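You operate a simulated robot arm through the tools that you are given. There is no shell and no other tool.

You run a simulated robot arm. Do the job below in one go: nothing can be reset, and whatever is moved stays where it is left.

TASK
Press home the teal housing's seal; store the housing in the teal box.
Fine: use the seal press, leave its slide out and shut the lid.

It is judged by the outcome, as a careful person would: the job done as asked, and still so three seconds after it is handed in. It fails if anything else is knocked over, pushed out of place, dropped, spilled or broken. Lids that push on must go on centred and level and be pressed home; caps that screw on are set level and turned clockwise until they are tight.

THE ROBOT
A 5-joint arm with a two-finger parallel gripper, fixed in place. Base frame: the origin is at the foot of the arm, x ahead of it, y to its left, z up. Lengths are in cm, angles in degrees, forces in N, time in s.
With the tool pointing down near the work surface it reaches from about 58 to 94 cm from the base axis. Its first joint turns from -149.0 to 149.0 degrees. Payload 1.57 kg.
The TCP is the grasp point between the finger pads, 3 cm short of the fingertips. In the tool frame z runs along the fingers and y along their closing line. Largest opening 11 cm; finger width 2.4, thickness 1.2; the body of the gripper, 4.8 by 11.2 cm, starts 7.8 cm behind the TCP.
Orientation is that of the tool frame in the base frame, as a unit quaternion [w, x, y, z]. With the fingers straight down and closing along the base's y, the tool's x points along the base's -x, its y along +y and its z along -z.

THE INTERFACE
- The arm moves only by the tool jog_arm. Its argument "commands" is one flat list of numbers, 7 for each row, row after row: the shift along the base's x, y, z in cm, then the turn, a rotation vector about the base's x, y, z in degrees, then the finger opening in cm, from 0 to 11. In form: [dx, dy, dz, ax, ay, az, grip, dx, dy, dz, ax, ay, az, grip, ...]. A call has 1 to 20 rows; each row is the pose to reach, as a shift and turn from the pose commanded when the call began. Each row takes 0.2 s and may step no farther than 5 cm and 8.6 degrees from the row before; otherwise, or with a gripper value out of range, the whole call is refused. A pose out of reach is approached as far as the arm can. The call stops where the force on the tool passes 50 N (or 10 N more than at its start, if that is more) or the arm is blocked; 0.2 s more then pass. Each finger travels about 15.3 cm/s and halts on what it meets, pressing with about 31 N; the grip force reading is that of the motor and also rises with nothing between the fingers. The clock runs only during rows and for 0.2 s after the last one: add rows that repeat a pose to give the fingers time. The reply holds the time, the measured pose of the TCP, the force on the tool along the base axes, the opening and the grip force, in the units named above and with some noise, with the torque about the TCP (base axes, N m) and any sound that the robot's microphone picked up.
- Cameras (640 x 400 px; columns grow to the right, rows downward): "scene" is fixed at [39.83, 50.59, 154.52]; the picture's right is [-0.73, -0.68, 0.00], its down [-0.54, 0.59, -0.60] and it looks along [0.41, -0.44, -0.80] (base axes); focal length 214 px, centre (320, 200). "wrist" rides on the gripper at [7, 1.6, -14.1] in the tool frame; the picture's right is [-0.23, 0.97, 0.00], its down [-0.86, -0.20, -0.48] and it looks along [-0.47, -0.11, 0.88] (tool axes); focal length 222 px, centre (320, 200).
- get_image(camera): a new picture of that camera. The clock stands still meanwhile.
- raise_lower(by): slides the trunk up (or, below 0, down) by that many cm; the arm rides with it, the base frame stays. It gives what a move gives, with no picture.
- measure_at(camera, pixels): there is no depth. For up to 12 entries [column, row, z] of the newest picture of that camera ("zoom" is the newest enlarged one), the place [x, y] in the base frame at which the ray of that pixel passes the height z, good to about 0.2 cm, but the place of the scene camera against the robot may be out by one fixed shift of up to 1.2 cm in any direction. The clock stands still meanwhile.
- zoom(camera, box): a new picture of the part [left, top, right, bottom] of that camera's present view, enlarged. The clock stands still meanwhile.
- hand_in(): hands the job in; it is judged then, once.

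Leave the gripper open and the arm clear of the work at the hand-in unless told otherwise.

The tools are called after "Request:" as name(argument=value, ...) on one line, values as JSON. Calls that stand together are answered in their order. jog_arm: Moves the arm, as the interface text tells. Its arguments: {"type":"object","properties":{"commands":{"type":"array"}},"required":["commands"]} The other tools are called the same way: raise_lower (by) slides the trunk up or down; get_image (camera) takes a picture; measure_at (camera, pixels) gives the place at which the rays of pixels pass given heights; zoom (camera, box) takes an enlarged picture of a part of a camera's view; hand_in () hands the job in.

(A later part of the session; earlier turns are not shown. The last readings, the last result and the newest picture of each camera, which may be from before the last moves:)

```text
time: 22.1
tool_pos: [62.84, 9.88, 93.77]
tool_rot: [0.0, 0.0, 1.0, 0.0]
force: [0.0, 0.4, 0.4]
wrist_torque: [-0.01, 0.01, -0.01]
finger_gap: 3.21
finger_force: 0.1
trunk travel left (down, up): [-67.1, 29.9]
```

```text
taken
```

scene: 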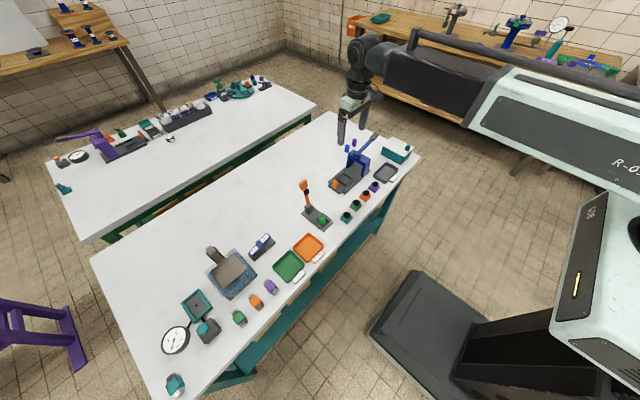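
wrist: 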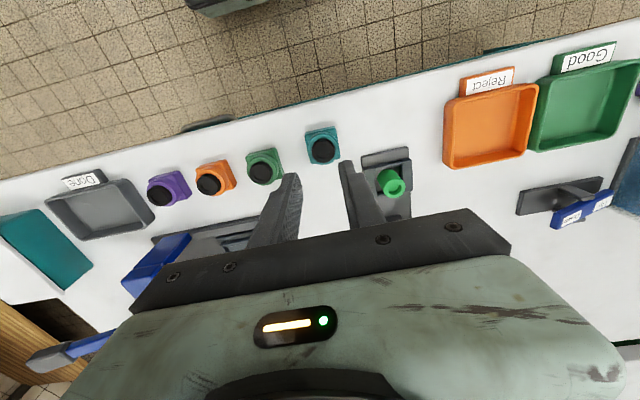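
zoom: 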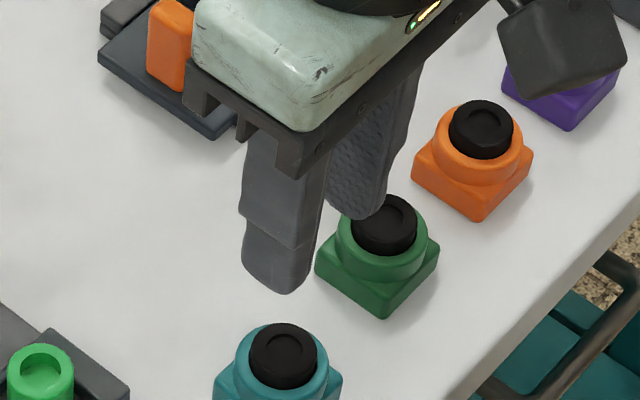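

The grip slipped off the flange's rounded edge, and the housing stayed upright on the table. I check its position before gripping higher, on the boss itself.

Request:
jog_arm(commands=[0, 0, 0, 0, 0, 0, 5, 0, 0, 0, 0, 0, 0, 5])

Request:
zoom(camera="wrist", box=[280, 115, 360, 175])

Request:
measure_at(camera="zoom", pixels=[[320, 200, 82]])

Request:
zoom(camera="scene", box=[336, 208, 358, 226])

```text
time: 22.7
tool_pos: [62.78, 9.82, 93.69]
tool_rot: [0.0, 0.0, 1.0, 0.0]
force: [-0.1, -0.6, 0.1]
wrist_torque: [-0.01, 0.06, -0.01]
finger_gap: 4.98
finger_force: 0.0
trunk travel left (down, up): [-67.1, 29.9]
```

```text
6.67 times, centred on (320, 145) of wrist
```

zoom: 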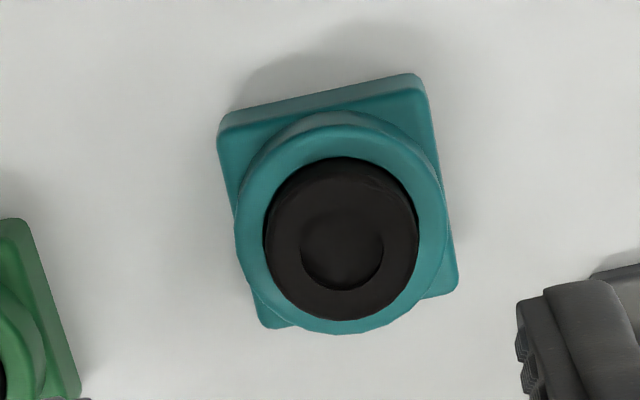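

```text
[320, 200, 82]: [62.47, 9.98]
```

```text
16.00 times, centred on (347, 217) of scene
```

zoom: 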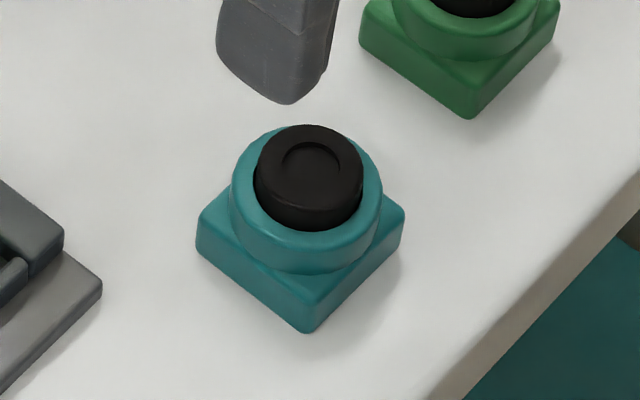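

Request:
measure_at(camera="zoom", pixels=[[308, 178, 84.2], [308, 333, 80.2], [205, 225, 81.7], [400, 212, 81.7]])

Request:
zoom(camera="wrist", box=[280, 115, 360, 175])

Request:
measure_at(camera="zoom", pixels=[[422, 78, 81.7], [220, 130, 81.7], [455, 285, 81.7], [265, 325, 81.7], [341, 240, 84], [236, 245, 83], [448, 232, 83]])

```text
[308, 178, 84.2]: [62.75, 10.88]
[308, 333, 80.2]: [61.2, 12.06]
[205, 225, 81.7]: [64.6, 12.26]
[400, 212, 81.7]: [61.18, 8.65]
```

```text
6.67 times, centred on (320, 145) of wrist
```

zoom: 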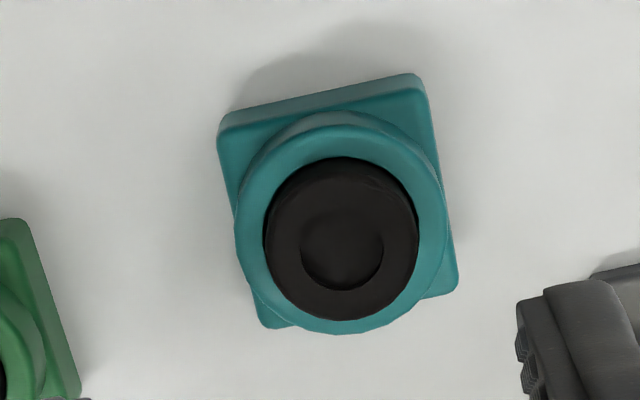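

```text
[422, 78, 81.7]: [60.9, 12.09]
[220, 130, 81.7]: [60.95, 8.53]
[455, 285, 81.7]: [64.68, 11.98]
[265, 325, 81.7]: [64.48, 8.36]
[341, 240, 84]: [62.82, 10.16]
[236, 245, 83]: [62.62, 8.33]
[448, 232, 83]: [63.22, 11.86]
```

The housing is now square, centred about (62.8, 10.2). I line up and grip higher, with TCP about 85.3 so the pads bear on the boss.

Request:
jog_arm(commands=[0, 0.33, 0, 0, 0, 0, 5, 0, 0.33, 0, 0, 0, 0, 5])

Request:
raise_lower(by=-8.4)

Request:
jog_arm(commands=[0, 0, 0, 0, 0, 0, 4.4, 0, 0, 0, 0, 0, 0, 4.0, 0, 0, 0, 0, 0, 0, 3.6, 0, 0, 0, 0, 0, 0, 3.0, 0, 0, 0, 0, 0, 0, 3.0, 0, 0, 0, 0, 0, 0, 3.0])

Request:
zoom(camera="wrist", box=[270, 130, 370, 220])

Request:
zoom(camera="scene", box=[330, 200, 360, 225])

```text
time: 23.3
tool_pos: [62.78, 10.19, 93.78]
tool_rot: [0.0, 0.0, 1.0, 0.0]
force: [-0.5, 0.3, -0.1]
wrist_torque: [-0.01, -0.03, 0.02]
finger_gap: 5.03
finger_force: 0.1
trunk travel left (down, up): [-67.1, 29.9]
```

```text
time: 24.5
tool_pos: [62.86, 10.23, 85.37]
tool_rot: [0.0, 0.001, 1.0, 0.0]
force: [0.5, -0.3, -0.5]
wrist_torque: [0.02, -0.01, 0.0]
finger_gap: 4.98
finger_force: 0.0
trunk travel left (down, up): [-58.7, 38.3]
```

```text
time: 25.9
tool_pos: [62.83, 10.37, 85.33]
tool_rot: [0.001, -0.001, 1.0, 0.001]
force: [-0.8, 0.0, 0.4]
wrist_torque: [0.0, 0.01, 0.0]
finger_gap: 3.58
finger_force: 31.0
trunk travel left (down, up): [-58.7, 38.3]
```

```text
4.44 times, centred on (320, 175) of wrist
```

zoom: 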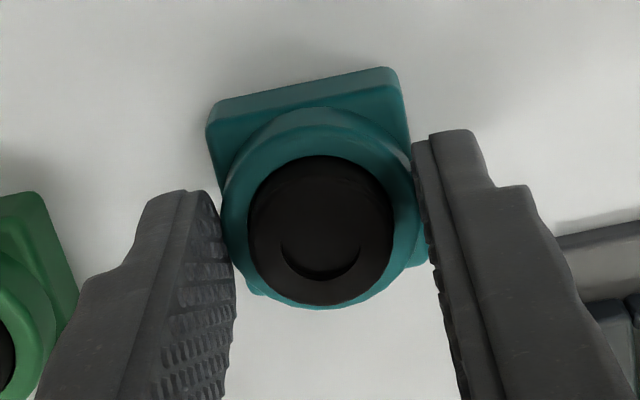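

```text
16.00 times, centred on (345, 212) of scene
```

zoom: 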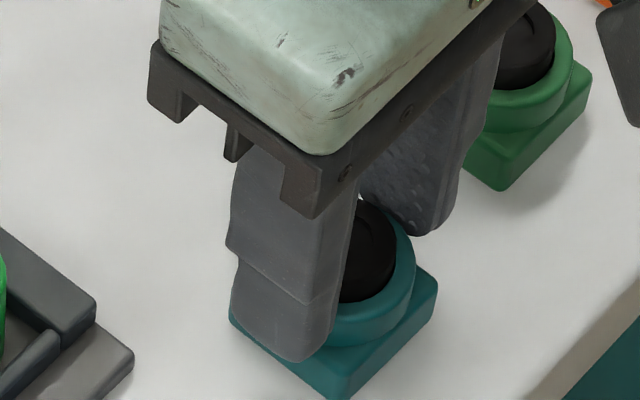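

The gap is 3.58, now on the boss. A small lift, checking that the grip holds.

Request:
raise_lower(by=1)

Request:
zoom(camera="scene", box=[330, 200, 360, 225])

```text
time: 26.5
tool_pos: [62.85, 10.2, 86.37]
tool_rot: [0.0, 0.0, 1.0, 0.0]
force: [-0.6, -0.1, -0.2]
wrist_torque: [0.0, -0.01, 0.01]
finger_gap: 3.6
finger_force: 30.9
trunk travel left (down, up): [-59.7, 37.3]
```

```text
16.00 times, centred on (345, 212) of scene
```

zoom: 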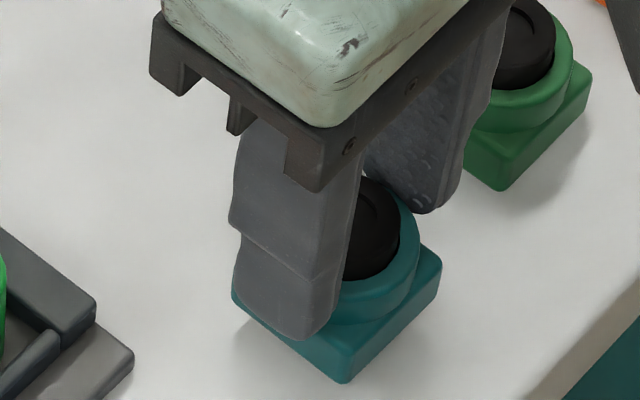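

It's held (gap 3.6, housing lifted). Raising another 7 cm and moving over the pocket at (76.1, -5.0).

Request:
raise_lower(by=7)

Request:
jog_arm(commands=[2, -2.5, 0, 0, 0, 0, 3, 4, -5, 0, 0, 0, 0, 3, 6, -7.5, 0, 0, 0, 0, 3, 8, -10, 0, 0, 0, 0, 3, 10, -12, 0, 0, 0, 0, 3, 12, -14, 0, 0, 0, 0, 3, 13.2, -15.2, 0, 0, 0, 0, 3, 13.2, -15.2, 0, 0, 0, 0, 3])

Request:
get_image(camera="wrist")

Request:
zoom(camera="scene", box=[325, 150, 375, 195])

```text
time: 27.6
tool_pos: [62.91, 10.26, 93.4]
tool_rot: [0.0, 0.0, 1.0, 0.0]
force: [-0.3, 0.1, -2.0]
wrist_torque: [0.0, -0.02, -0.04]
finger_gap: 3.6
finger_force: 31.5
trunk travel left (down, up): [-66.7, 30.3]
```

```text
time: 29.4
tool_pos: [76.08, -5.04, 93.35]
tool_rot: [0.0, 0.0, 1.0, 0.0]
force: [-0.1, 0.1, -1.9]
wrist_torque: [0.01, 0.01, 0.0]
finger_gap: 3.6
finger_force: 31.3
trunk travel left (down, up): [-66.7, 30.3]
```

```text
taken
```

wrist: 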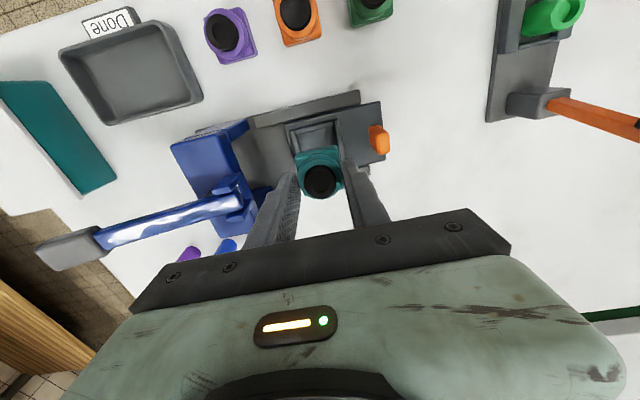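

```text
8.89 times, centred on (350, 172) of scene
```

zoom: 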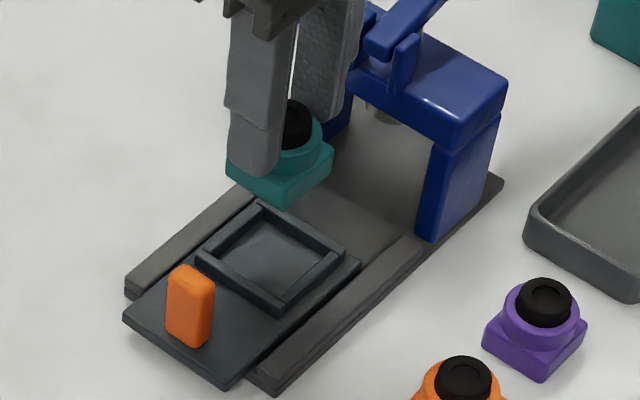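

Hovering over the pocket. I zoom the wrist view to check the housing's alignment against the pocket walls.

Request:
zoom(camera="wrist", box=[265, 90, 395, 200])

Request:
measure_at(camera="zoom", pixels=[[320, 200, 83]])

```text
3.64 times, centred on (330, 145) of wrist
```

zoom: 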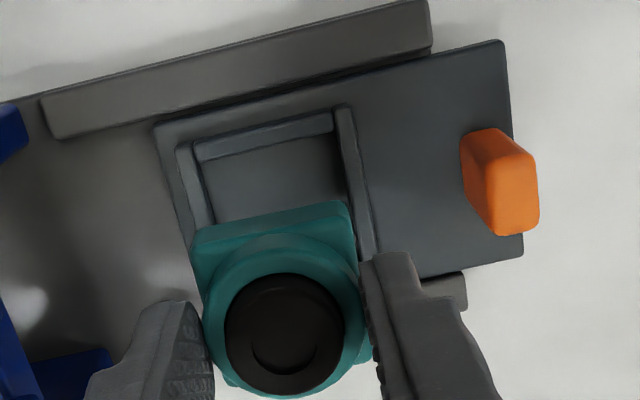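

```text
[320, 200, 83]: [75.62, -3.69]
```

Request:
measure_at(camera="zoom", pixels=[[177, 148, 83.2], [350, 106, 83.2], [378, 250, 83.2], [200, 160, 83.2], [334, 128, 83.2], [207, 222, 82.2], [346, 200, 89.9], [195, 238, 89.9], [190, 255, 88.2], [284, 335, 92.5], [204, 325, 91.3], [366, 310, 91.3]])

```text
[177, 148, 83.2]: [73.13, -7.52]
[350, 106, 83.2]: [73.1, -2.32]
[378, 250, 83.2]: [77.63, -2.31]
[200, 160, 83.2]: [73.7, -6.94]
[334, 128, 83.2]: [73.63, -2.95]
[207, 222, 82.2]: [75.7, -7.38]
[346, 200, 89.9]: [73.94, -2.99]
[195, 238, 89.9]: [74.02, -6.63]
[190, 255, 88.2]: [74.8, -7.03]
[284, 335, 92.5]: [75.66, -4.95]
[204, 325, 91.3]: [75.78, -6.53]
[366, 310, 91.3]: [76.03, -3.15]
```

In the same camera frame, the housing (75.8, -4.85) against the pocket (75.88, -4.95) needs a tiny correction. Then I lower to just above the walls.

Request:
jog_arm(commands=[0.05, -0.1, 0, 0, 0, 0, 3, 0.05, -0.1, 0, 0, 0, 0, 3])

Request:
raise_lower(by=-4)

Request:
zoom(camera="scene", box=[330, 160, 370, 190])

Request:
zoom(camera="wrist", box=[265, 90, 395, 200])

```text
time: 30.0
tool_pos: [76.21, -5.06, 93.41]
tool_rot: [0.001, 0.0, 1.0, 0.0]
force: [0.6, 0.1, -0.8]
wrist_torque: [0.01, 0.01, -0.03]
finger_gap: 3.62
finger_force: 31.1
trunk travel left (down, up): [-66.7, 30.3]
```

```text
time: 30.8
tool_pos: [76.24, -5.05, 89.27]
tool_rot: [0.001, 0.0, 1.0, 0.0]
force: [0.6, -0.3, -1.2]
wrist_torque: [-0.02, 0.0, 0.0]
finger_gap: 3.59
finger_force: 30.6
trunk travel left (down, up): [-62.7, 34.3]
```

```text
13.33 times, centred on (350, 175) of scene
```

zoom: 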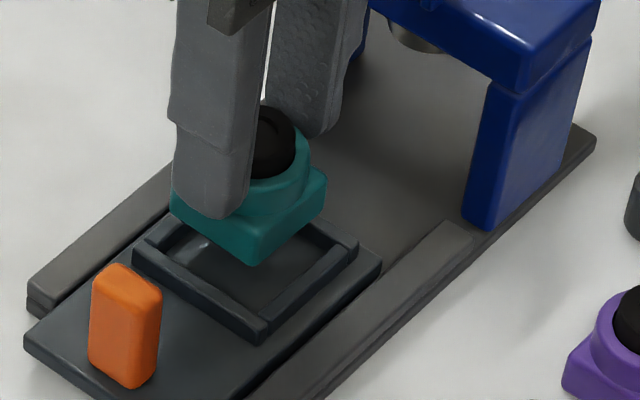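

```text
3.64 times, centred on (330, 145) of wrist
```

zoom: 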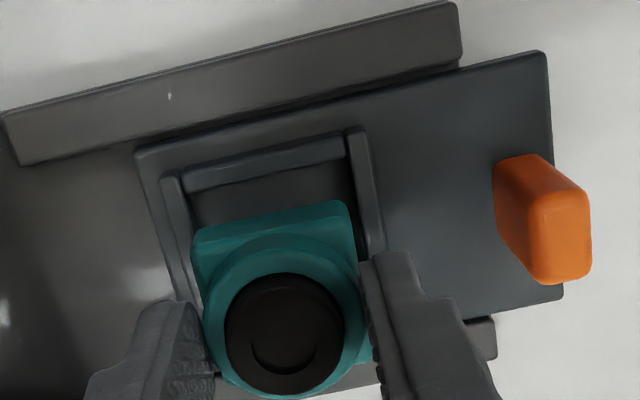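

The housing is still about 3 cm above the pocket floor. Lowering 1.6 more and re-checking the alignment.

Request:
raise_lower(by=-1.6)

Request:
zoom(camera="scene", box=[330, 160, 370, 190])

Request:
zoom(camera="wrist", box=[275, 110, 375, 200])

```text
time: 31.4
tool_pos: [76.21, -5.17, 87.83]
tool_rot: [0.001, 0.0, 1.0, 0.0]
force: [2.4, -2.1, 17.0]
wrist_torque: [0.05, -0.52, -0.09]
finger_gap: 3.6
finger_force: 30.6
trunk travel left (down, up): [-61.1, 35.9]
```

```text
13.33 times, centred on (350, 175) of scene
```

zoom: 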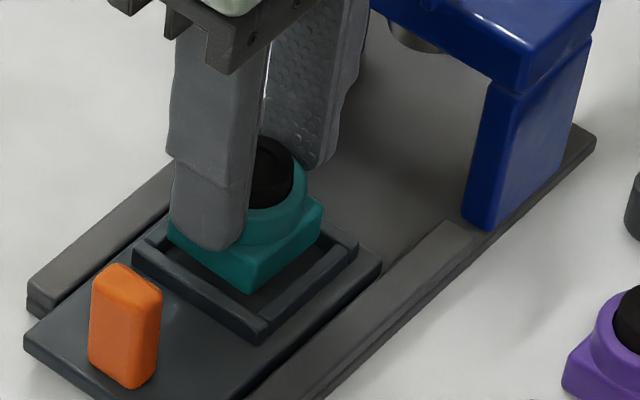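

```text
4.44 times, centred on (325, 155) of wrist
```

zoom: 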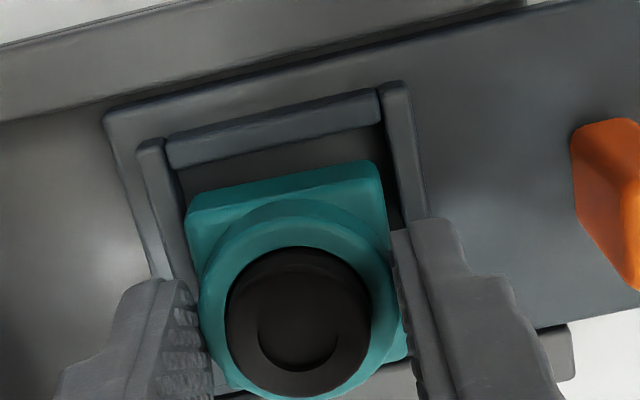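

Upward force of 17 N and a y torque mean the housing's far (+x) side is on the +x wall, with a wide gap at the near wall. I back off 0.6 and measure the offset.

Request:
raise_lower(by=0.6)

Request:
zoom(camera="wrist", box=[275, 110, 375, 200])

Request:
measure_at(camera="zoom", pixels=[[320, 200, 83]])

```text
time: 32.0
tool_pos: [76.22, -5.01, 88.26]
tool_rot: [0.0, -0.001, 1.0, 0.0]
force: [-0.3, 0.1, -2.3]
wrist_torque: [0.0, 0.01, 0.0]
finger_gap: 3.59
finger_force: 31.3
trunk travel left (down, up): [-61.7, 35.3]
```

```text
4.44 times, centred on (325, 155) of wrist
```

zoom: 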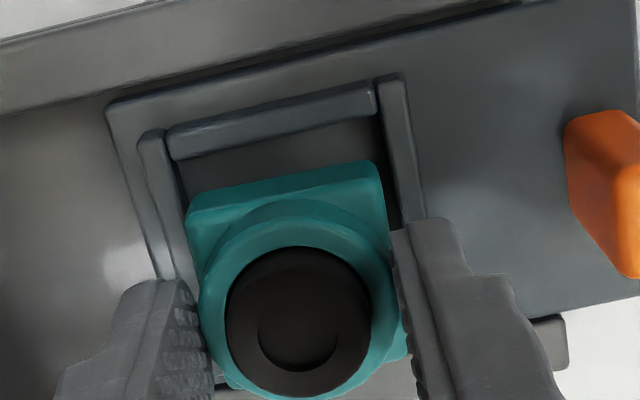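

```text
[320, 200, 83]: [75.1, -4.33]
```

Request:
measure_at(camera="zoom", pixels=[[205, 203, 83.1], [365, 165, 83.1], [195, 155, 82.7], [365, 118, 82.7], [180, 150, 82.7], [388, 110, 82.7], [178, 220, 82.7], [395, 190, 82.7], [188, 225, 83.9], [385, 180, 83.9], [165, 128, 82.7], [372, 82, 82.7]])

```text
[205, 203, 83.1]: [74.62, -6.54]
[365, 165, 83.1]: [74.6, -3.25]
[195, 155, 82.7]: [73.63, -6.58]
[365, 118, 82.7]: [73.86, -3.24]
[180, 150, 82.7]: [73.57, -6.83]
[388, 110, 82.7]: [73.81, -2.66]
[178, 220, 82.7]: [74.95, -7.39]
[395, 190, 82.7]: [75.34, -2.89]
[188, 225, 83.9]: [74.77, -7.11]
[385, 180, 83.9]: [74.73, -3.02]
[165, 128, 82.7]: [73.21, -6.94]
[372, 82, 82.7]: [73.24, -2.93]
```

The housing's near edge is at x 74.6 against a wall at 73.7, so I shift -0.5 in x. Y is centred. Then I lower in small steps.

Request:
jog_arm(commands=[-0.5, 0, 0, 0, 0, 0, 3, -0.5, 0, 0, 0, 0, 0, 3])

Request:
raise_lower(by=-0.8)

Request:
zoom(camera="wrist", box=[275, 110, 375, 200])

Request:
zoom(camera="scene", box=[330, 160, 370, 190])

```text
time: 32.6
tool_pos: [75.75, -5.02, 88.32]
tool_rot: [-0.001, -0.001, 1.0, 0.0]
force: [0.5, 0.1, -1.1]
wrist_torque: [0.01, 0.01, 0.03]
finger_gap: 3.59
finger_force: 30.9
trunk travel left (down, up): [-61.7, 35.3]
```

```text
time: 33.1
tool_pos: [75.76, -4.92, 87.55]
tool_rot: [-0.001, 0.001, 1.0, 0.0]
force: [0.2, -0.8, -2.3]
wrist_torque: [0.05, 0.03, 0.01]
finger_gap: 3.59
finger_force: 30.9
trunk travel left (down, up): [-60.9, 36.1]
```

```text
4.44 times, centred on (325, 155) of wrist
```

zoom: 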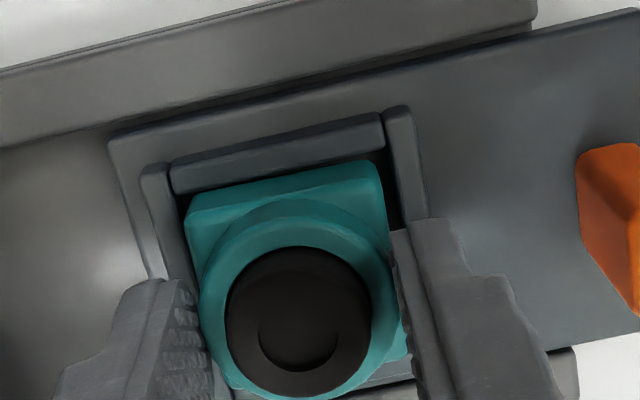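

```text
13.33 times, centred on (350, 175) of scene
```

zoom: 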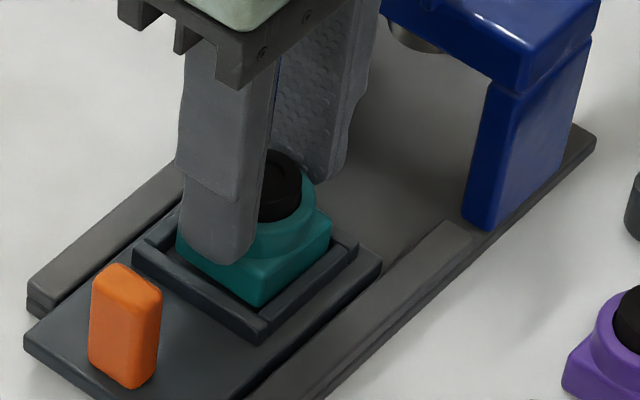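

No contact yet and it looks centred. Continuing down in small steps.

Request:
raise_lower(by=-0.4)

Request:
raise_lower(by=-0.3)

Request:
zoom(camera="wrist", box=[275, 110, 375, 200])

Request:
zoom(camera="scene", box=[330, 160, 370, 190])

```text
time: 33.7
tool_pos: [75.7, -5.18, 87.1]
tool_rot: [-0.001, 0.001, 1.0, 0.001]
force: [0.1, -0.5, -0.8]
wrist_torque: [0.0, 0.01, 0.02]
finger_gap: 3.57
finger_force: 30.7
trunk travel left (down, up): [-60.5, 36.5]
```

```text
time: 34.2
tool_pos: [75.62, -5.02, 86.95]
tool_rot: [0.0, 0.0, 1.0, 0.0]
force: [7.8, -0.2, 21.4]
wrist_torque: [-0.04, 0.03, 0.04]
finger_gap: 3.61
finger_force: 30.5
trunk travel left (down, up): [-60.2, 36.8]
```

```text
4.44 times, centred on (325, 155) of wrist
```

zoom: 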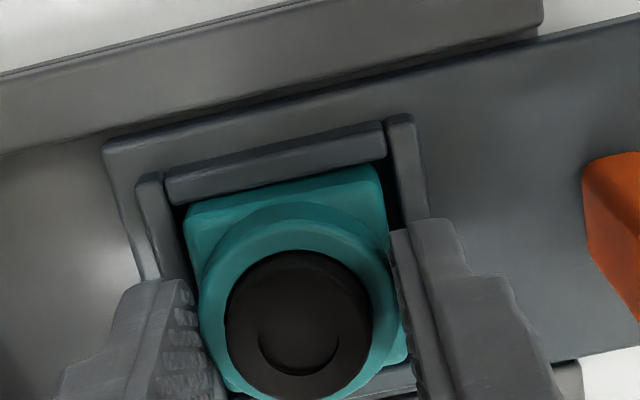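

```text
13.33 times, centred on (350, 175) of scene
```

zoom: 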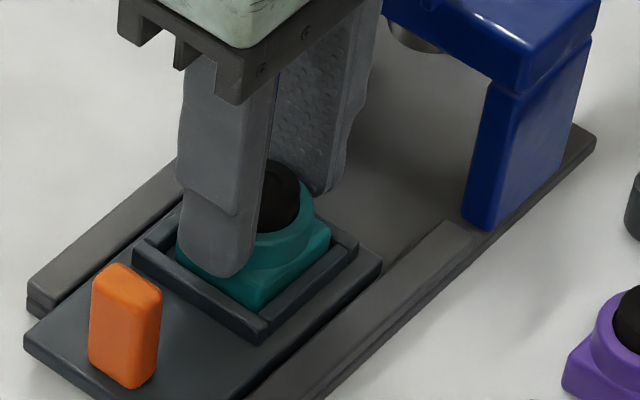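

Contact at TCP 86.95 with no torque: the housing has reached the pocket floor (walls about 0.9 high). Releasing.

Request:
jog_arm(commands=[0, 0, 0, 0, 0, 0, 4, 0, 0, 0, 0, 0, 0, 5, 0, 0, 0, 0, 0, 0, 5])

Request:
zoom(camera="wrist", box=[275, 110, 375, 200])

Request:
zoom(camera="scene", box=[330, 160, 370, 190])

```text
time: 35.0
tool_pos: [75.68, -5.14, 86.77]
tool_rot: [0.0, -0.001, 1.0, 0.001]
force: [-0.3, -0.7, 0.4]
wrist_torque: [-0.02, 0.05, -0.01]
finger_gap: 5.04
finger_force: 0.1
trunk travel left (down, up): [-60.2, 36.8]
```

```text
4.44 times, centred on (325, 155) of wrist
```

zoom: 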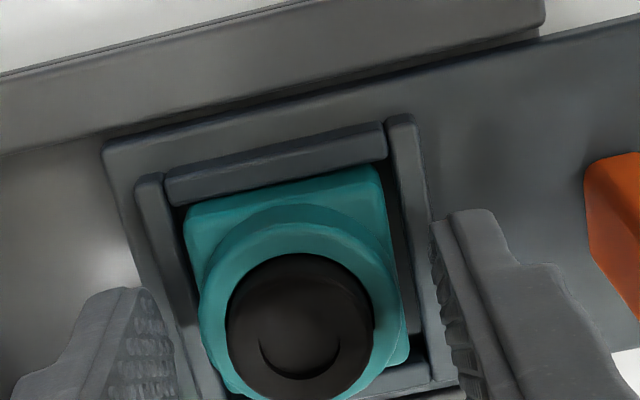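

```text
13.33 times, centred on (350, 175) of scene
```

zoom: 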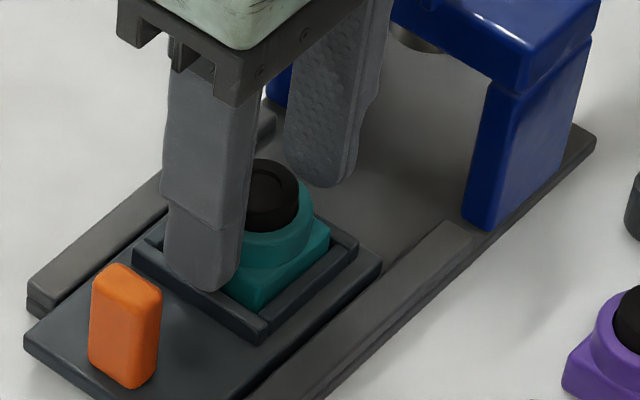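

It looks seated. I raise clear by 9 cm and inspect levelness from above and from the side.

Request:
raise_lower(by=9)

Request:
zoom(camera="wrist", box=[270, 90, 370, 180])

Request:
zoom(camera="scene", box=[335, 165, 371, 192])

```text
time: 36.2
tool_pos: [75.71, -5.09, 95.84]
tool_rot: [0.001, 0.0, 1.0, 0.0]
force: [-0.2, -0.4, 0.4]
wrist_torque: [0.02, 0.04, -0.02]
finger_gap: 5.02
finger_force: 0.0
trunk travel left (down, up): [-69.2, 27.8]
```

```text
4.44 times, centred on (320, 135) of wrist
```

zoom: 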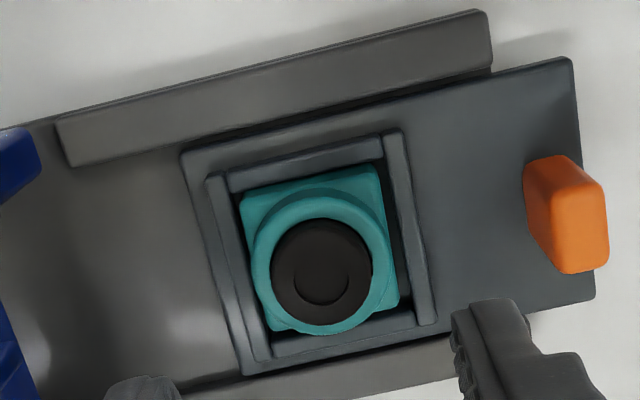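

```text
14.81 times, centred on (353, 178) of scene
```

zoom: 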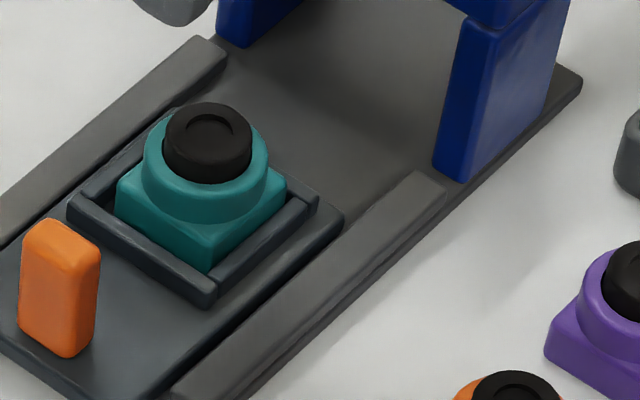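

The housing sits flat in the pocket. Now I triangulate the orange knob's top (wrist (379,139.5), scene (335.6,180.6)).

Request:
measure_at(camera="scene", pixels=[[335.6, 180.6, 83], [335.6, 180.6, 84], [335.6, 180.6, 85], [335.6, 180.6, 86], [335.6, 180.6, 87]])

Request:
get_image(camera="wrist")

Request:
measure_at(camera="wrist", pixels=[[379, 139.5, 83], [379, 139.5, 84], [379, 139.5, 85], [379, 139.5, 86], [379, 139.5, 87]])

```text
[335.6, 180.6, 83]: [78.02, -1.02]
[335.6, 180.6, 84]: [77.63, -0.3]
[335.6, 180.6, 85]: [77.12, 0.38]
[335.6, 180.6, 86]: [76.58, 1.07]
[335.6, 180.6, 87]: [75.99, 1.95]
```

```text
taken
```

wrist: 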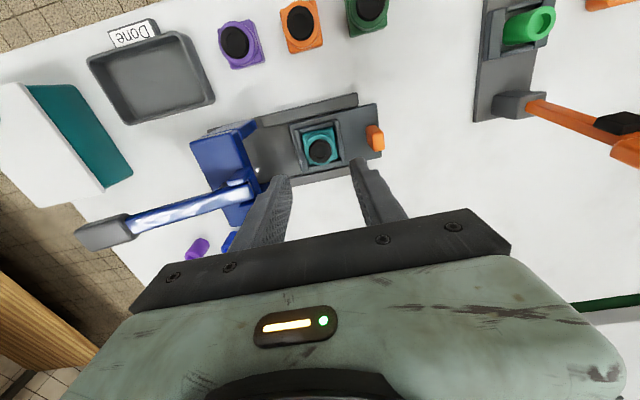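

```text
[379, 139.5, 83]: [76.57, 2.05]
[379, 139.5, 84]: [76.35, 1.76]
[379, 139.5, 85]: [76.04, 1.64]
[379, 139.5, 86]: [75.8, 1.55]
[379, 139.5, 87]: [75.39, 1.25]
```

The knob top is about z 86.5 at (75.8, 1.5). I move above it, spinning the tool -90° so the fingers close along x, the body stays narrow toward the press and the camera is on the far side.

Request:
jog_arm(commands=[0, 1, 0, 0, 0, -8.2, 5, 0, 2, 0, 0, 0, -16.4, 5, 0, 3, 0, 0, 0, -24.6, 5, 0, 4, 0, 0, 0, -32.8, 5, 0, 5, 0, 0, 0, -41, 5, 0, 6, 0, 0, 0, -49.2, 5, 0.1, 6.6, 0, 0, 0, -57.4, 5, 0.1, 6.6, 0, 0, 0, -65.6, 5, 0.1, 6.6, 0, 0, 0, -73.8, 5, 0.1, 6.6, 0, 0, 0, -82, 5, 0.1, 6.6, 0, 0, 0, -90, 5, 0.1, 6.6, 0, 0, 0, -90, 5])

Request:
get_image(camera="wrist")

Request:
zoom(camera="scene", box=[315, 140, 385, 190])

```text
time: 38.8
tool_pos: [75.84, 1.61, 95.74]
tool_rot: [0.0, 0.708, 0.707, 0.0]
force: [0.0, -0.7, 0.1]
wrist_torque: [0.01, -0.01, -0.02]
finger_gap: 4.99
finger_force: 0.1
trunk travel left (down, up): [-69.2, 27.8]
```

```text
taken
```

wrist: 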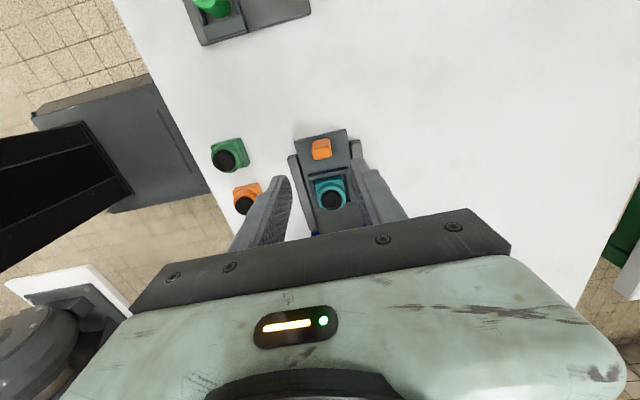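

```text
8.00 times, centred on (350, 165) of scene
```

zoom: 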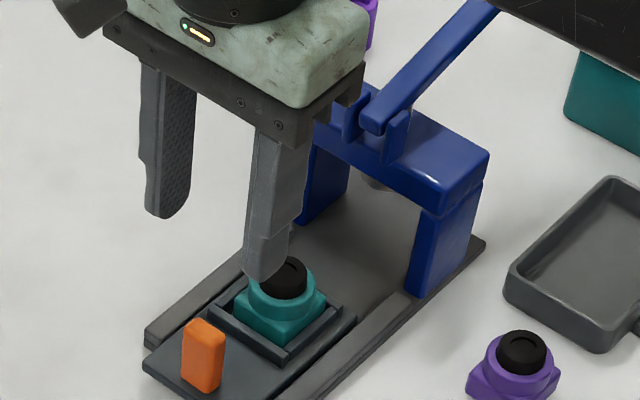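

Now I measure the knob precisely from here.

Request:
zoom(camera="wrist", box=[285, 120, 365, 180])

Request:
measure_at(camera="zoom", pixels=[[320, 200, 86.3]])

```text
6.67 times, centred on (325, 150) of wrist
```

zoom: 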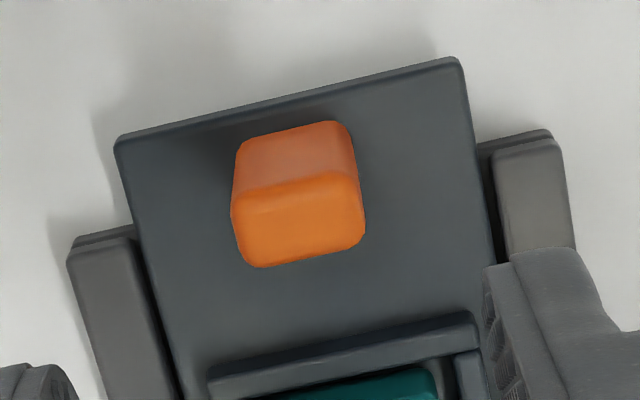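

```text
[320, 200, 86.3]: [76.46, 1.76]
```

Request:
measure_at(camera="zoom", pixels=[[300, 225, 86.3], [232, 215, 86.3], [363, 200, 86.3], [300, 185, 86.3], [305, 265, 86.3], [296, 130, 82], [240, 140, 82], [350, 122, 82]])

```text
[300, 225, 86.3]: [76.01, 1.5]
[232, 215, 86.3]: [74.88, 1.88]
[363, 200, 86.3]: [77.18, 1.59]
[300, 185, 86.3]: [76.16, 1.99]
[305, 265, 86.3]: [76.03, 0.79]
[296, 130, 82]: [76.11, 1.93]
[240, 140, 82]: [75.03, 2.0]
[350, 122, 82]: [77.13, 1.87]
```

The knob is centred at (76.05, 1.4). Adjusting, lowering 9 cm (fingertips at about 83.7) and closing on the knob.

Request:
jog_arm(commands=[0.2, -0.2, 0, 0, 0, 0, 5, 0.2, -0.2, 0, 0, 0, 0, 5])

Request:
raise_lower(by=-7)

Request:
raise_lower(by=-2)

Request:
zoom(camera="wrist", box=[265, 130, 385, 210])

Request:
zoom(camera="scene", box=[315, 150, 385, 200])

```text
time: 39.4
tool_pos: [76.06, 1.35, 95.85]
tool_rot: [-0.001, 0.707, 0.707, 0.0]
force: [0.6, -0.3, 0.1]
wrist_torque: [0.02, 0.0, 0.01]
finger_gap: 5.01
finger_force: 0.2
trunk travel left (down, up): [-69.2, 27.8]
```

```text
time: 40.5
tool_pos: [76.06, 1.4, 88.8]
tool_rot: [0.0, 0.707, 0.707, 0.0]
force: [-0.1, -0.5, -0.4]
wrist_torque: [0.02, -0.02, 0.01]
finger_gap: 5.02
finger_force: 0.0
trunk travel left (down, up): [-62.2, 34.8]
```

```text
time: 41.2
tool_pos: [75.94, 1.31, 86.89]
tool_rot: [0.0, 0.707, 0.707, 0.0]
force: [0.1, -0.4, 0.6]
wrist_torque: [0.02, 0.0, 0.0]
finger_gap: 5.01
finger_force: 0.1
trunk travel left (down, up): [-60.2, 36.8]
```

```text
5.00 times, centred on (325, 170) of wrist
```

zoom: 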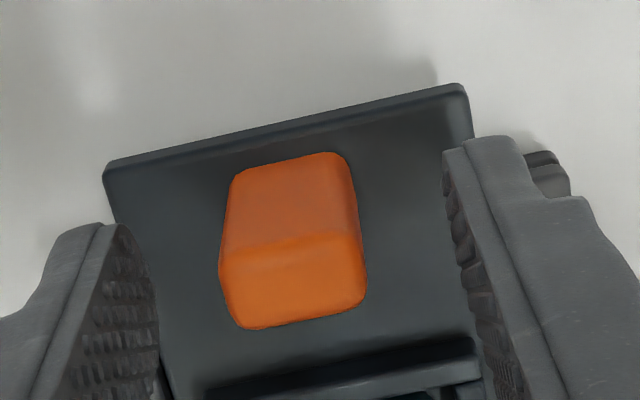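

```text
8.00 times, centred on (350, 175) of scene
```

zoom: 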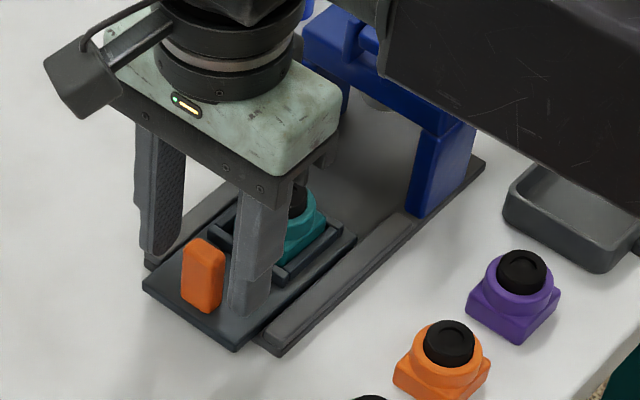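

Knob is between the fingers. Closing on it.

Request:
jog_arm(commands=[0, 0, 0, 0, 0, 0, 4, 0, 0, 0, 0, 0, 0, 3, 0, 0, 0, 0, 0, 0, 2.4, 0, 0, 0, 0, 0, 0, 1.8, 0, 0, 0, 0, 0, 0, 1.8, 0, 0, 0, 0, 0, 0, 1.8])

```text
time: 42.6
tool_pos: [75.98, 1.35, 86.82]
tool_rot: [0.0, 0.707, 0.707, 0.0]
force: [-4.5, 0.5, -3.3]
wrist_torque: [0.03, 0.02, -0.03]
finger_gap: 2.17
finger_force: 34.8
trunk travel left (down, up): [-60.2, 36.8]
```

Gripped (2.17 cm). Pushing the slide in along -y, first 5 cm while watching the force.

Request:
jog_arm(commands=[0, -0.7, 0, 0, 0, 0, 1.8, 0, -1.4, 0, 0, 0, 0, 1.8, 0, -2.1, 0, 0, 0, 0, 1.8, 0, -2.8, 0, 0, 0, 0, 1.8, 0, -3.5, 0, 0, 0, 0, 1.8, 0, -4.2, 0, 0, 0, 0, 1.8, 0, -5, 0, 0, 0, 0, 1.8])

Request:
zoom(camera="scene", box=[320, 140, 390, 190])

```text
time: 44.2
tool_pos: [76.03, -3.67, 86.87]
tool_rot: [-0.001, 0.707, 0.707, 0.0]
force: [-7.7, 0.9, -6.6]
wrist_torque: [0.28, -0.02, 0.03]
finger_gap: 2.18
finger_force: 34.9
trunk travel left (down, up): [-60.2, 36.8]
```

```text
8.00 times, centred on (355, 165) of scene
```

zoom: 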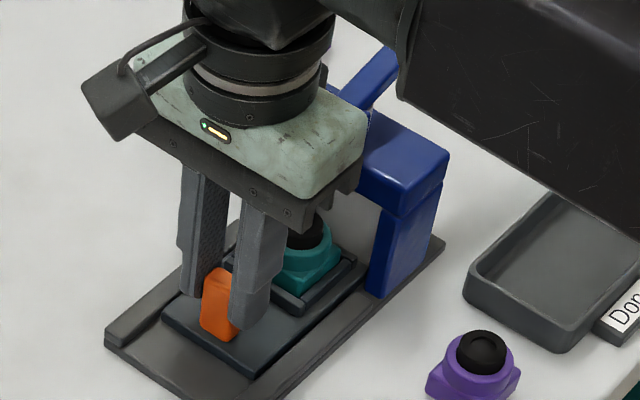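

The slide follows smoothly. Pushing on gradually toward the stop.

Request:
jog_arm(commands=[0, -0.6, 0, 0, 0, 0, 1.8, 0, -1.2, 0, 0, 0, 0, 1.8, 0, -1.8, 0, 0, 0, 0, 1.8, 0, -2.4, 0, 0, 0, 0, 1.8, 0, -3.0, 0, 0, 0, 0, 1.8])

Request:
zoom(camera="scene", box=[320, 140, 390, 190])

```text
time: 45.4
tool_pos: [76.04, -6.48, 86.86]
tool_rot: [-0.001, 0.707, 0.707, -0.001]
force: [-17.7, 1.0, -14.9]
wrist_torque: [0.2, 0.28, 0.04]
finger_gap: 2.15
finger_force: 34.3
trunk travel left (down, up): [-60.2, 36.8]
```

```text
8.00 times, centred on (355, 165) of scene
```

zoom: 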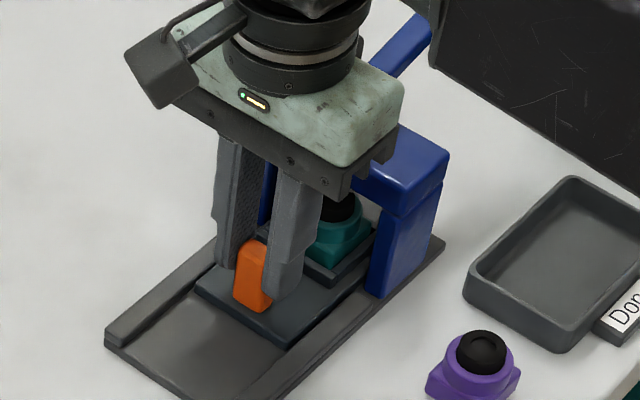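

Sideways force is building in -x because the rails are yawed about 1°. I correct x by -0.2 while continuing the last ~1.2 cm.

Request:
jog_arm(commands=[-0.1, 0, 0, 0, 0, 0, 1.8, -0.2, 0, 0, 0, 0, 0, 1.8, -0.2, -0.3, 0, 0, 0, 0, 1.8, -0.2, -0.6, 0, 0, 0, 0, 1.8])

Request:
jog_arm(commands=[0, -0.2, 0, 0, 0, 0, 1.8, 0, -0.4, 0, 0, 0, 0, 1.8, 0, -0.6, 0, 0, 0, 0, 1.8])

Request:
zoom(camera="scene", box=[320, 140, 390, 190])

```text
time: 46.4
tool_pos: [75.92, -7.11, 86.83]
tool_rot: [0.002, 0.707, 0.707, 0.001]
force: [20.5, 0.2, 16.4]
wrist_torque: [0.12, -0.16, -0.02]
finger_gap: 2.19
finger_force: 34.6
trunk travel left (down, up): [-60.2, 36.8]
```

```text
time: 47.2
tool_pos: [75.96, -7.9, 86.77]
tool_rot: [0.001, 0.707, 0.707, 0.001]
force: [26.9, 1.4, 23.9]
wrist_torque: [0.39, -0.37, -0.01]
finger_gap: 2.18
finger_force: 35.0
trunk travel left (down, up): [-60.2, 36.8]
```

```text
8.00 times, centred on (355, 165) of scene
```

zoom: 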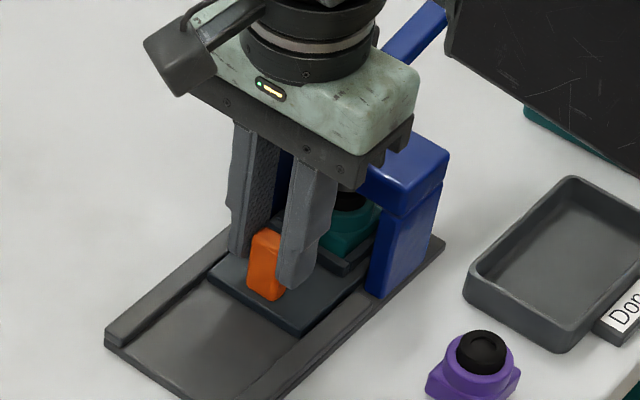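

The x correction was a bit much, so I relax +0.12. Then I check how the housing sits under the ram.

Request:
jog_arm(commands=[0.12, 0, 0, 0, 0, 0, 1.8, 0.12, 0, 0, 0, 0, 0, 1.8])

Request:
get_image(camera="wrist")

Request:
measure_at(camera="scene", pixels=[[356.2, 162.5, 86.5], [356.2, 162.5, 88], [356.2, 162.5, 89]])

```text
time: 47.8
tool_pos: [76.0, -7.92, 86.81]
tool_rot: [0.0, 0.707, 0.707, 0.0]
force: [15.8, 0.8, 15.6]
wrist_torque: [0.18, -0.47, 0.02]
finger_gap: 2.16
finger_force: 34.9
trunk travel left (down, up): [-60.2, 36.8]
```

```text
taken
```

wrist: 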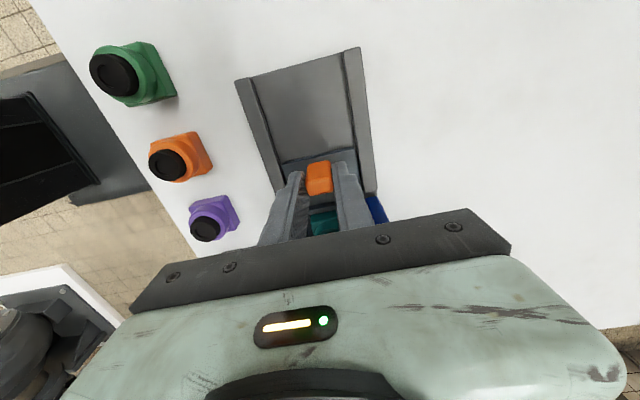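

```text
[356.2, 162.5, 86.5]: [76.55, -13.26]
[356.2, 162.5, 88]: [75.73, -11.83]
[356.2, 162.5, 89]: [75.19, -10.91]
```

No end-stop force yet. A careful nudge of 0.3 further to feel for the stop.

Request:
jog_arm(commands=[0.05, -0.15, 0, 0, 0, 0, 1.8, 0.05, -0.3, 0, 0, 0, 0, 1.8])

Request:
zoom(camera="scene", box=[340, 150, 380, 180])

```text
time: 48.4
tool_pos: [75.93, -8.09, 86.83]
tool_rot: [0.0, 0.708, 0.707, 0.0]
force: [10.9, 4.5, 10.3]
wrist_torque: [-0.63, -0.24, -0.1]
finger_gap: 2.19
finger_force: 34.5
trunk travel left (down, up): [-60.2, 36.8]
```

```text
13.33 times, centred on (360, 165) of scene
```

zoom: 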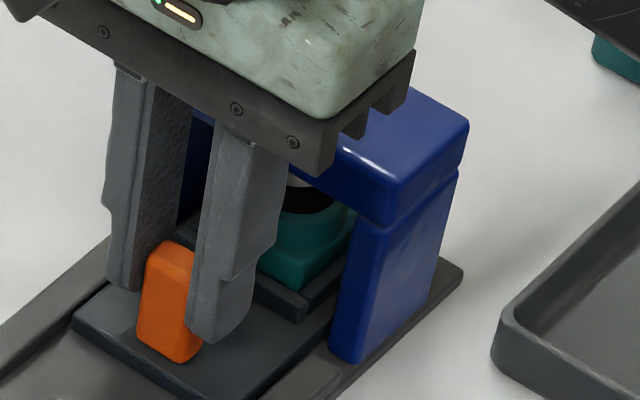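

The y force and torque have begun to rise, as at an end stop, and the silver ram is right above the black seal. One more 0.25 nudge to confirm.

Request:
jog_arm(commands=[0.05, -0.15, 0, 0, 0, 0, 1.8, 0.05, -0.25, 0, 0, 0, 0, 1.8])

```text
time: 49.0
tool_pos: [75.98, -8.2, 86.82]
tool_rot: [-0.001, 0.707, 0.708, 0.0]
force: [-0.7, 17.3, -0.7]
wrist_torque: [-0.22, -0.1, -0.05]
finger_gap: 2.15
finger_force: 34.7
trunk travel left (down, up): [-60.2, 36.8]
```

17 N against the stop: the slide is fully in. Releasing the knob and rising well clear.

Request:
jog_arm(commands=[0, 0, 0, 0, 0, 0, 3.4, 0, 0, 0, 0, 0, 0, 5, 0, 0, 0, 0, 0, 0, 5])

Request:
raise_lower(by=18)

Request:
get_image(camera="wrist")

Request:
zoom(camera="scene", box=[325, 125, 395, 185])

```text
time: 49.8
tool_pos: [76.15, -8.43, 86.87]
tool_rot: [0.0, 0.707, 0.707, 0.0]
force: [0.8, -0.7, 0.4]
wrist_torque: [0.03, -0.03, 0.02]
finger_gap: 4.98
finger_force: 0.0
trunk travel left (down, up): [-60.2, 36.8]
```

```text
time: 51.8
tool_pos: [76.11, -8.45, 104.87]
tool_rot: [0.0, 0.707, 0.707, 0.0]
force: [0.0, 0.2, 0.6]
wrist_torque: [-0.02, -0.02, 0.0]
finger_gap: 5.0
finger_force: 0.1
trunk travel left (down, up): [-78.2, 18.8]
```

```text
taken
```

wrist: 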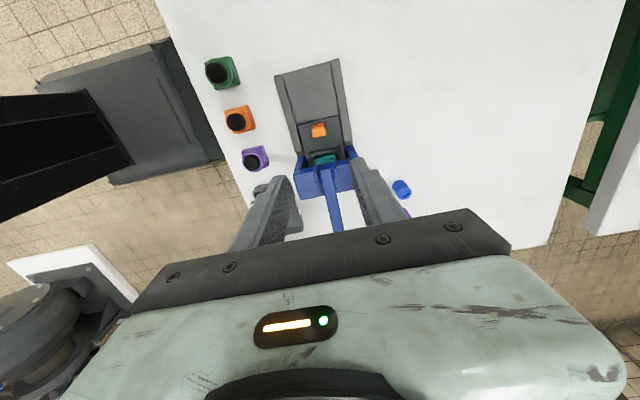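

```text
6.67 times, centred on (360, 155) of scene
```

zoom: 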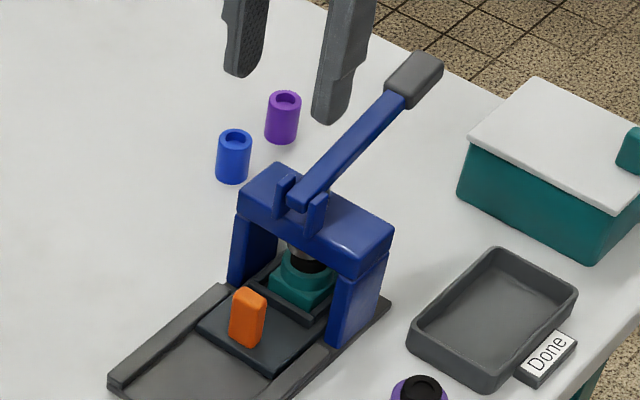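

The housing is right under the ram. Moving over to the handle at (75.8, -23.7) with the fingers closed, tips about 5 cm above it.

Request:
jog_arm(commands=[0, -4, 0, 0, 0, 0, 3, -0.2, -8, 0, 0, 0, 0, 1, -0.3, -12, 0, 0, 0, 0, 0, -0.3, -15.2, 0, 0, 0, 0, 0, -0.3, -15.2, 0, 0, 0, 0, 0])

Request:
get_image(camera="wrist")

Request:
zoom(camera="scene", box=[335, 110, 405, 170])

```text
time: 53.0
tool_pos: [75.94, -23.69, 104.93]
tool_rot: [0.0, 0.707, 0.707, 0.0]
force: [0.8, 0.4, 0.1]
wrist_torque: [0.01, 0.01, 0.01]
finger_gap: 0.0
finger_force: 21.0
trunk travel left (down, up): [-78.2, 18.8]
```

```text
taken
```

wrist: 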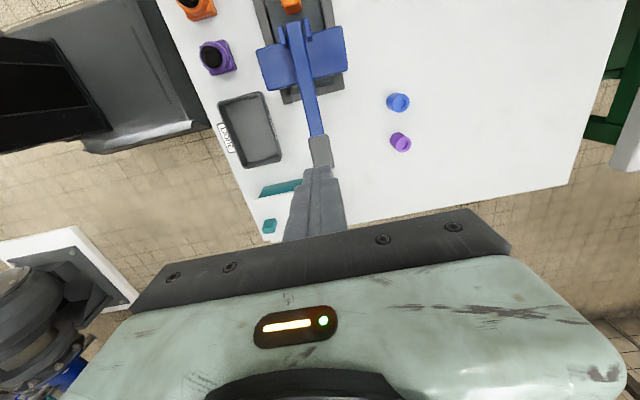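

```text
6.67 times, centred on (370, 140) of scene
```

zoom: 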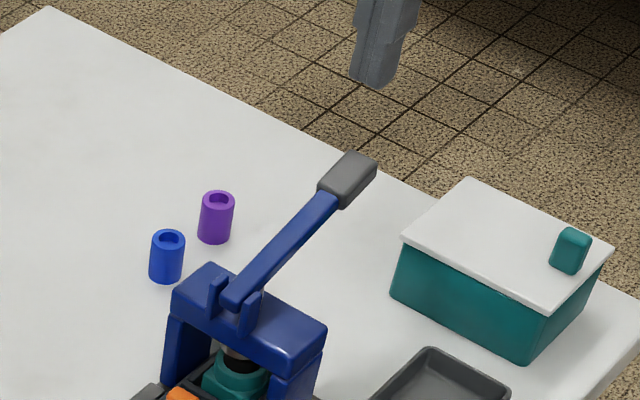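

I measure the visible part of the handle (wrist (310–333, 135–167)) at a handle-top height of about 95–97.

Request:
zoom(camera="wrist", box=[280, 100, 360, 190])

Request:
measure_at(camera="wrist", pixels=[[310, 138, 95], [328, 135, 95], [333, 166, 95.5], [310, 138, 97], [328, 135, 97], [333, 166, 97], [320, 194, 95]])

```text
4.44 times, centred on (320, 145) of wrist
```

zoom: 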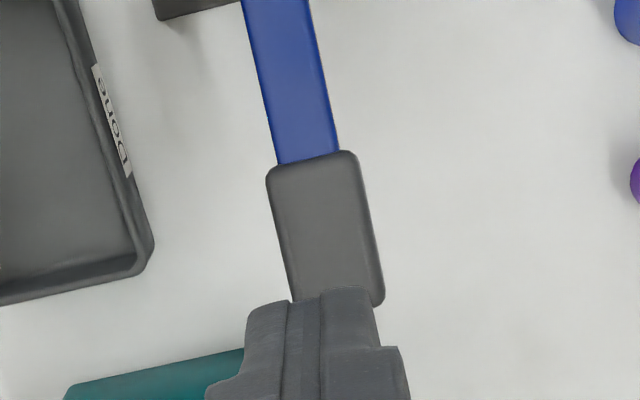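

```text
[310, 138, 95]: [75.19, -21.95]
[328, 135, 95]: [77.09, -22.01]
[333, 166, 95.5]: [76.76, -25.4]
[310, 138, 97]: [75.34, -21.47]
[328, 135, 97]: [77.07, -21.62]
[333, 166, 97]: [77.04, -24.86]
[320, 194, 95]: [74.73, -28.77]
```

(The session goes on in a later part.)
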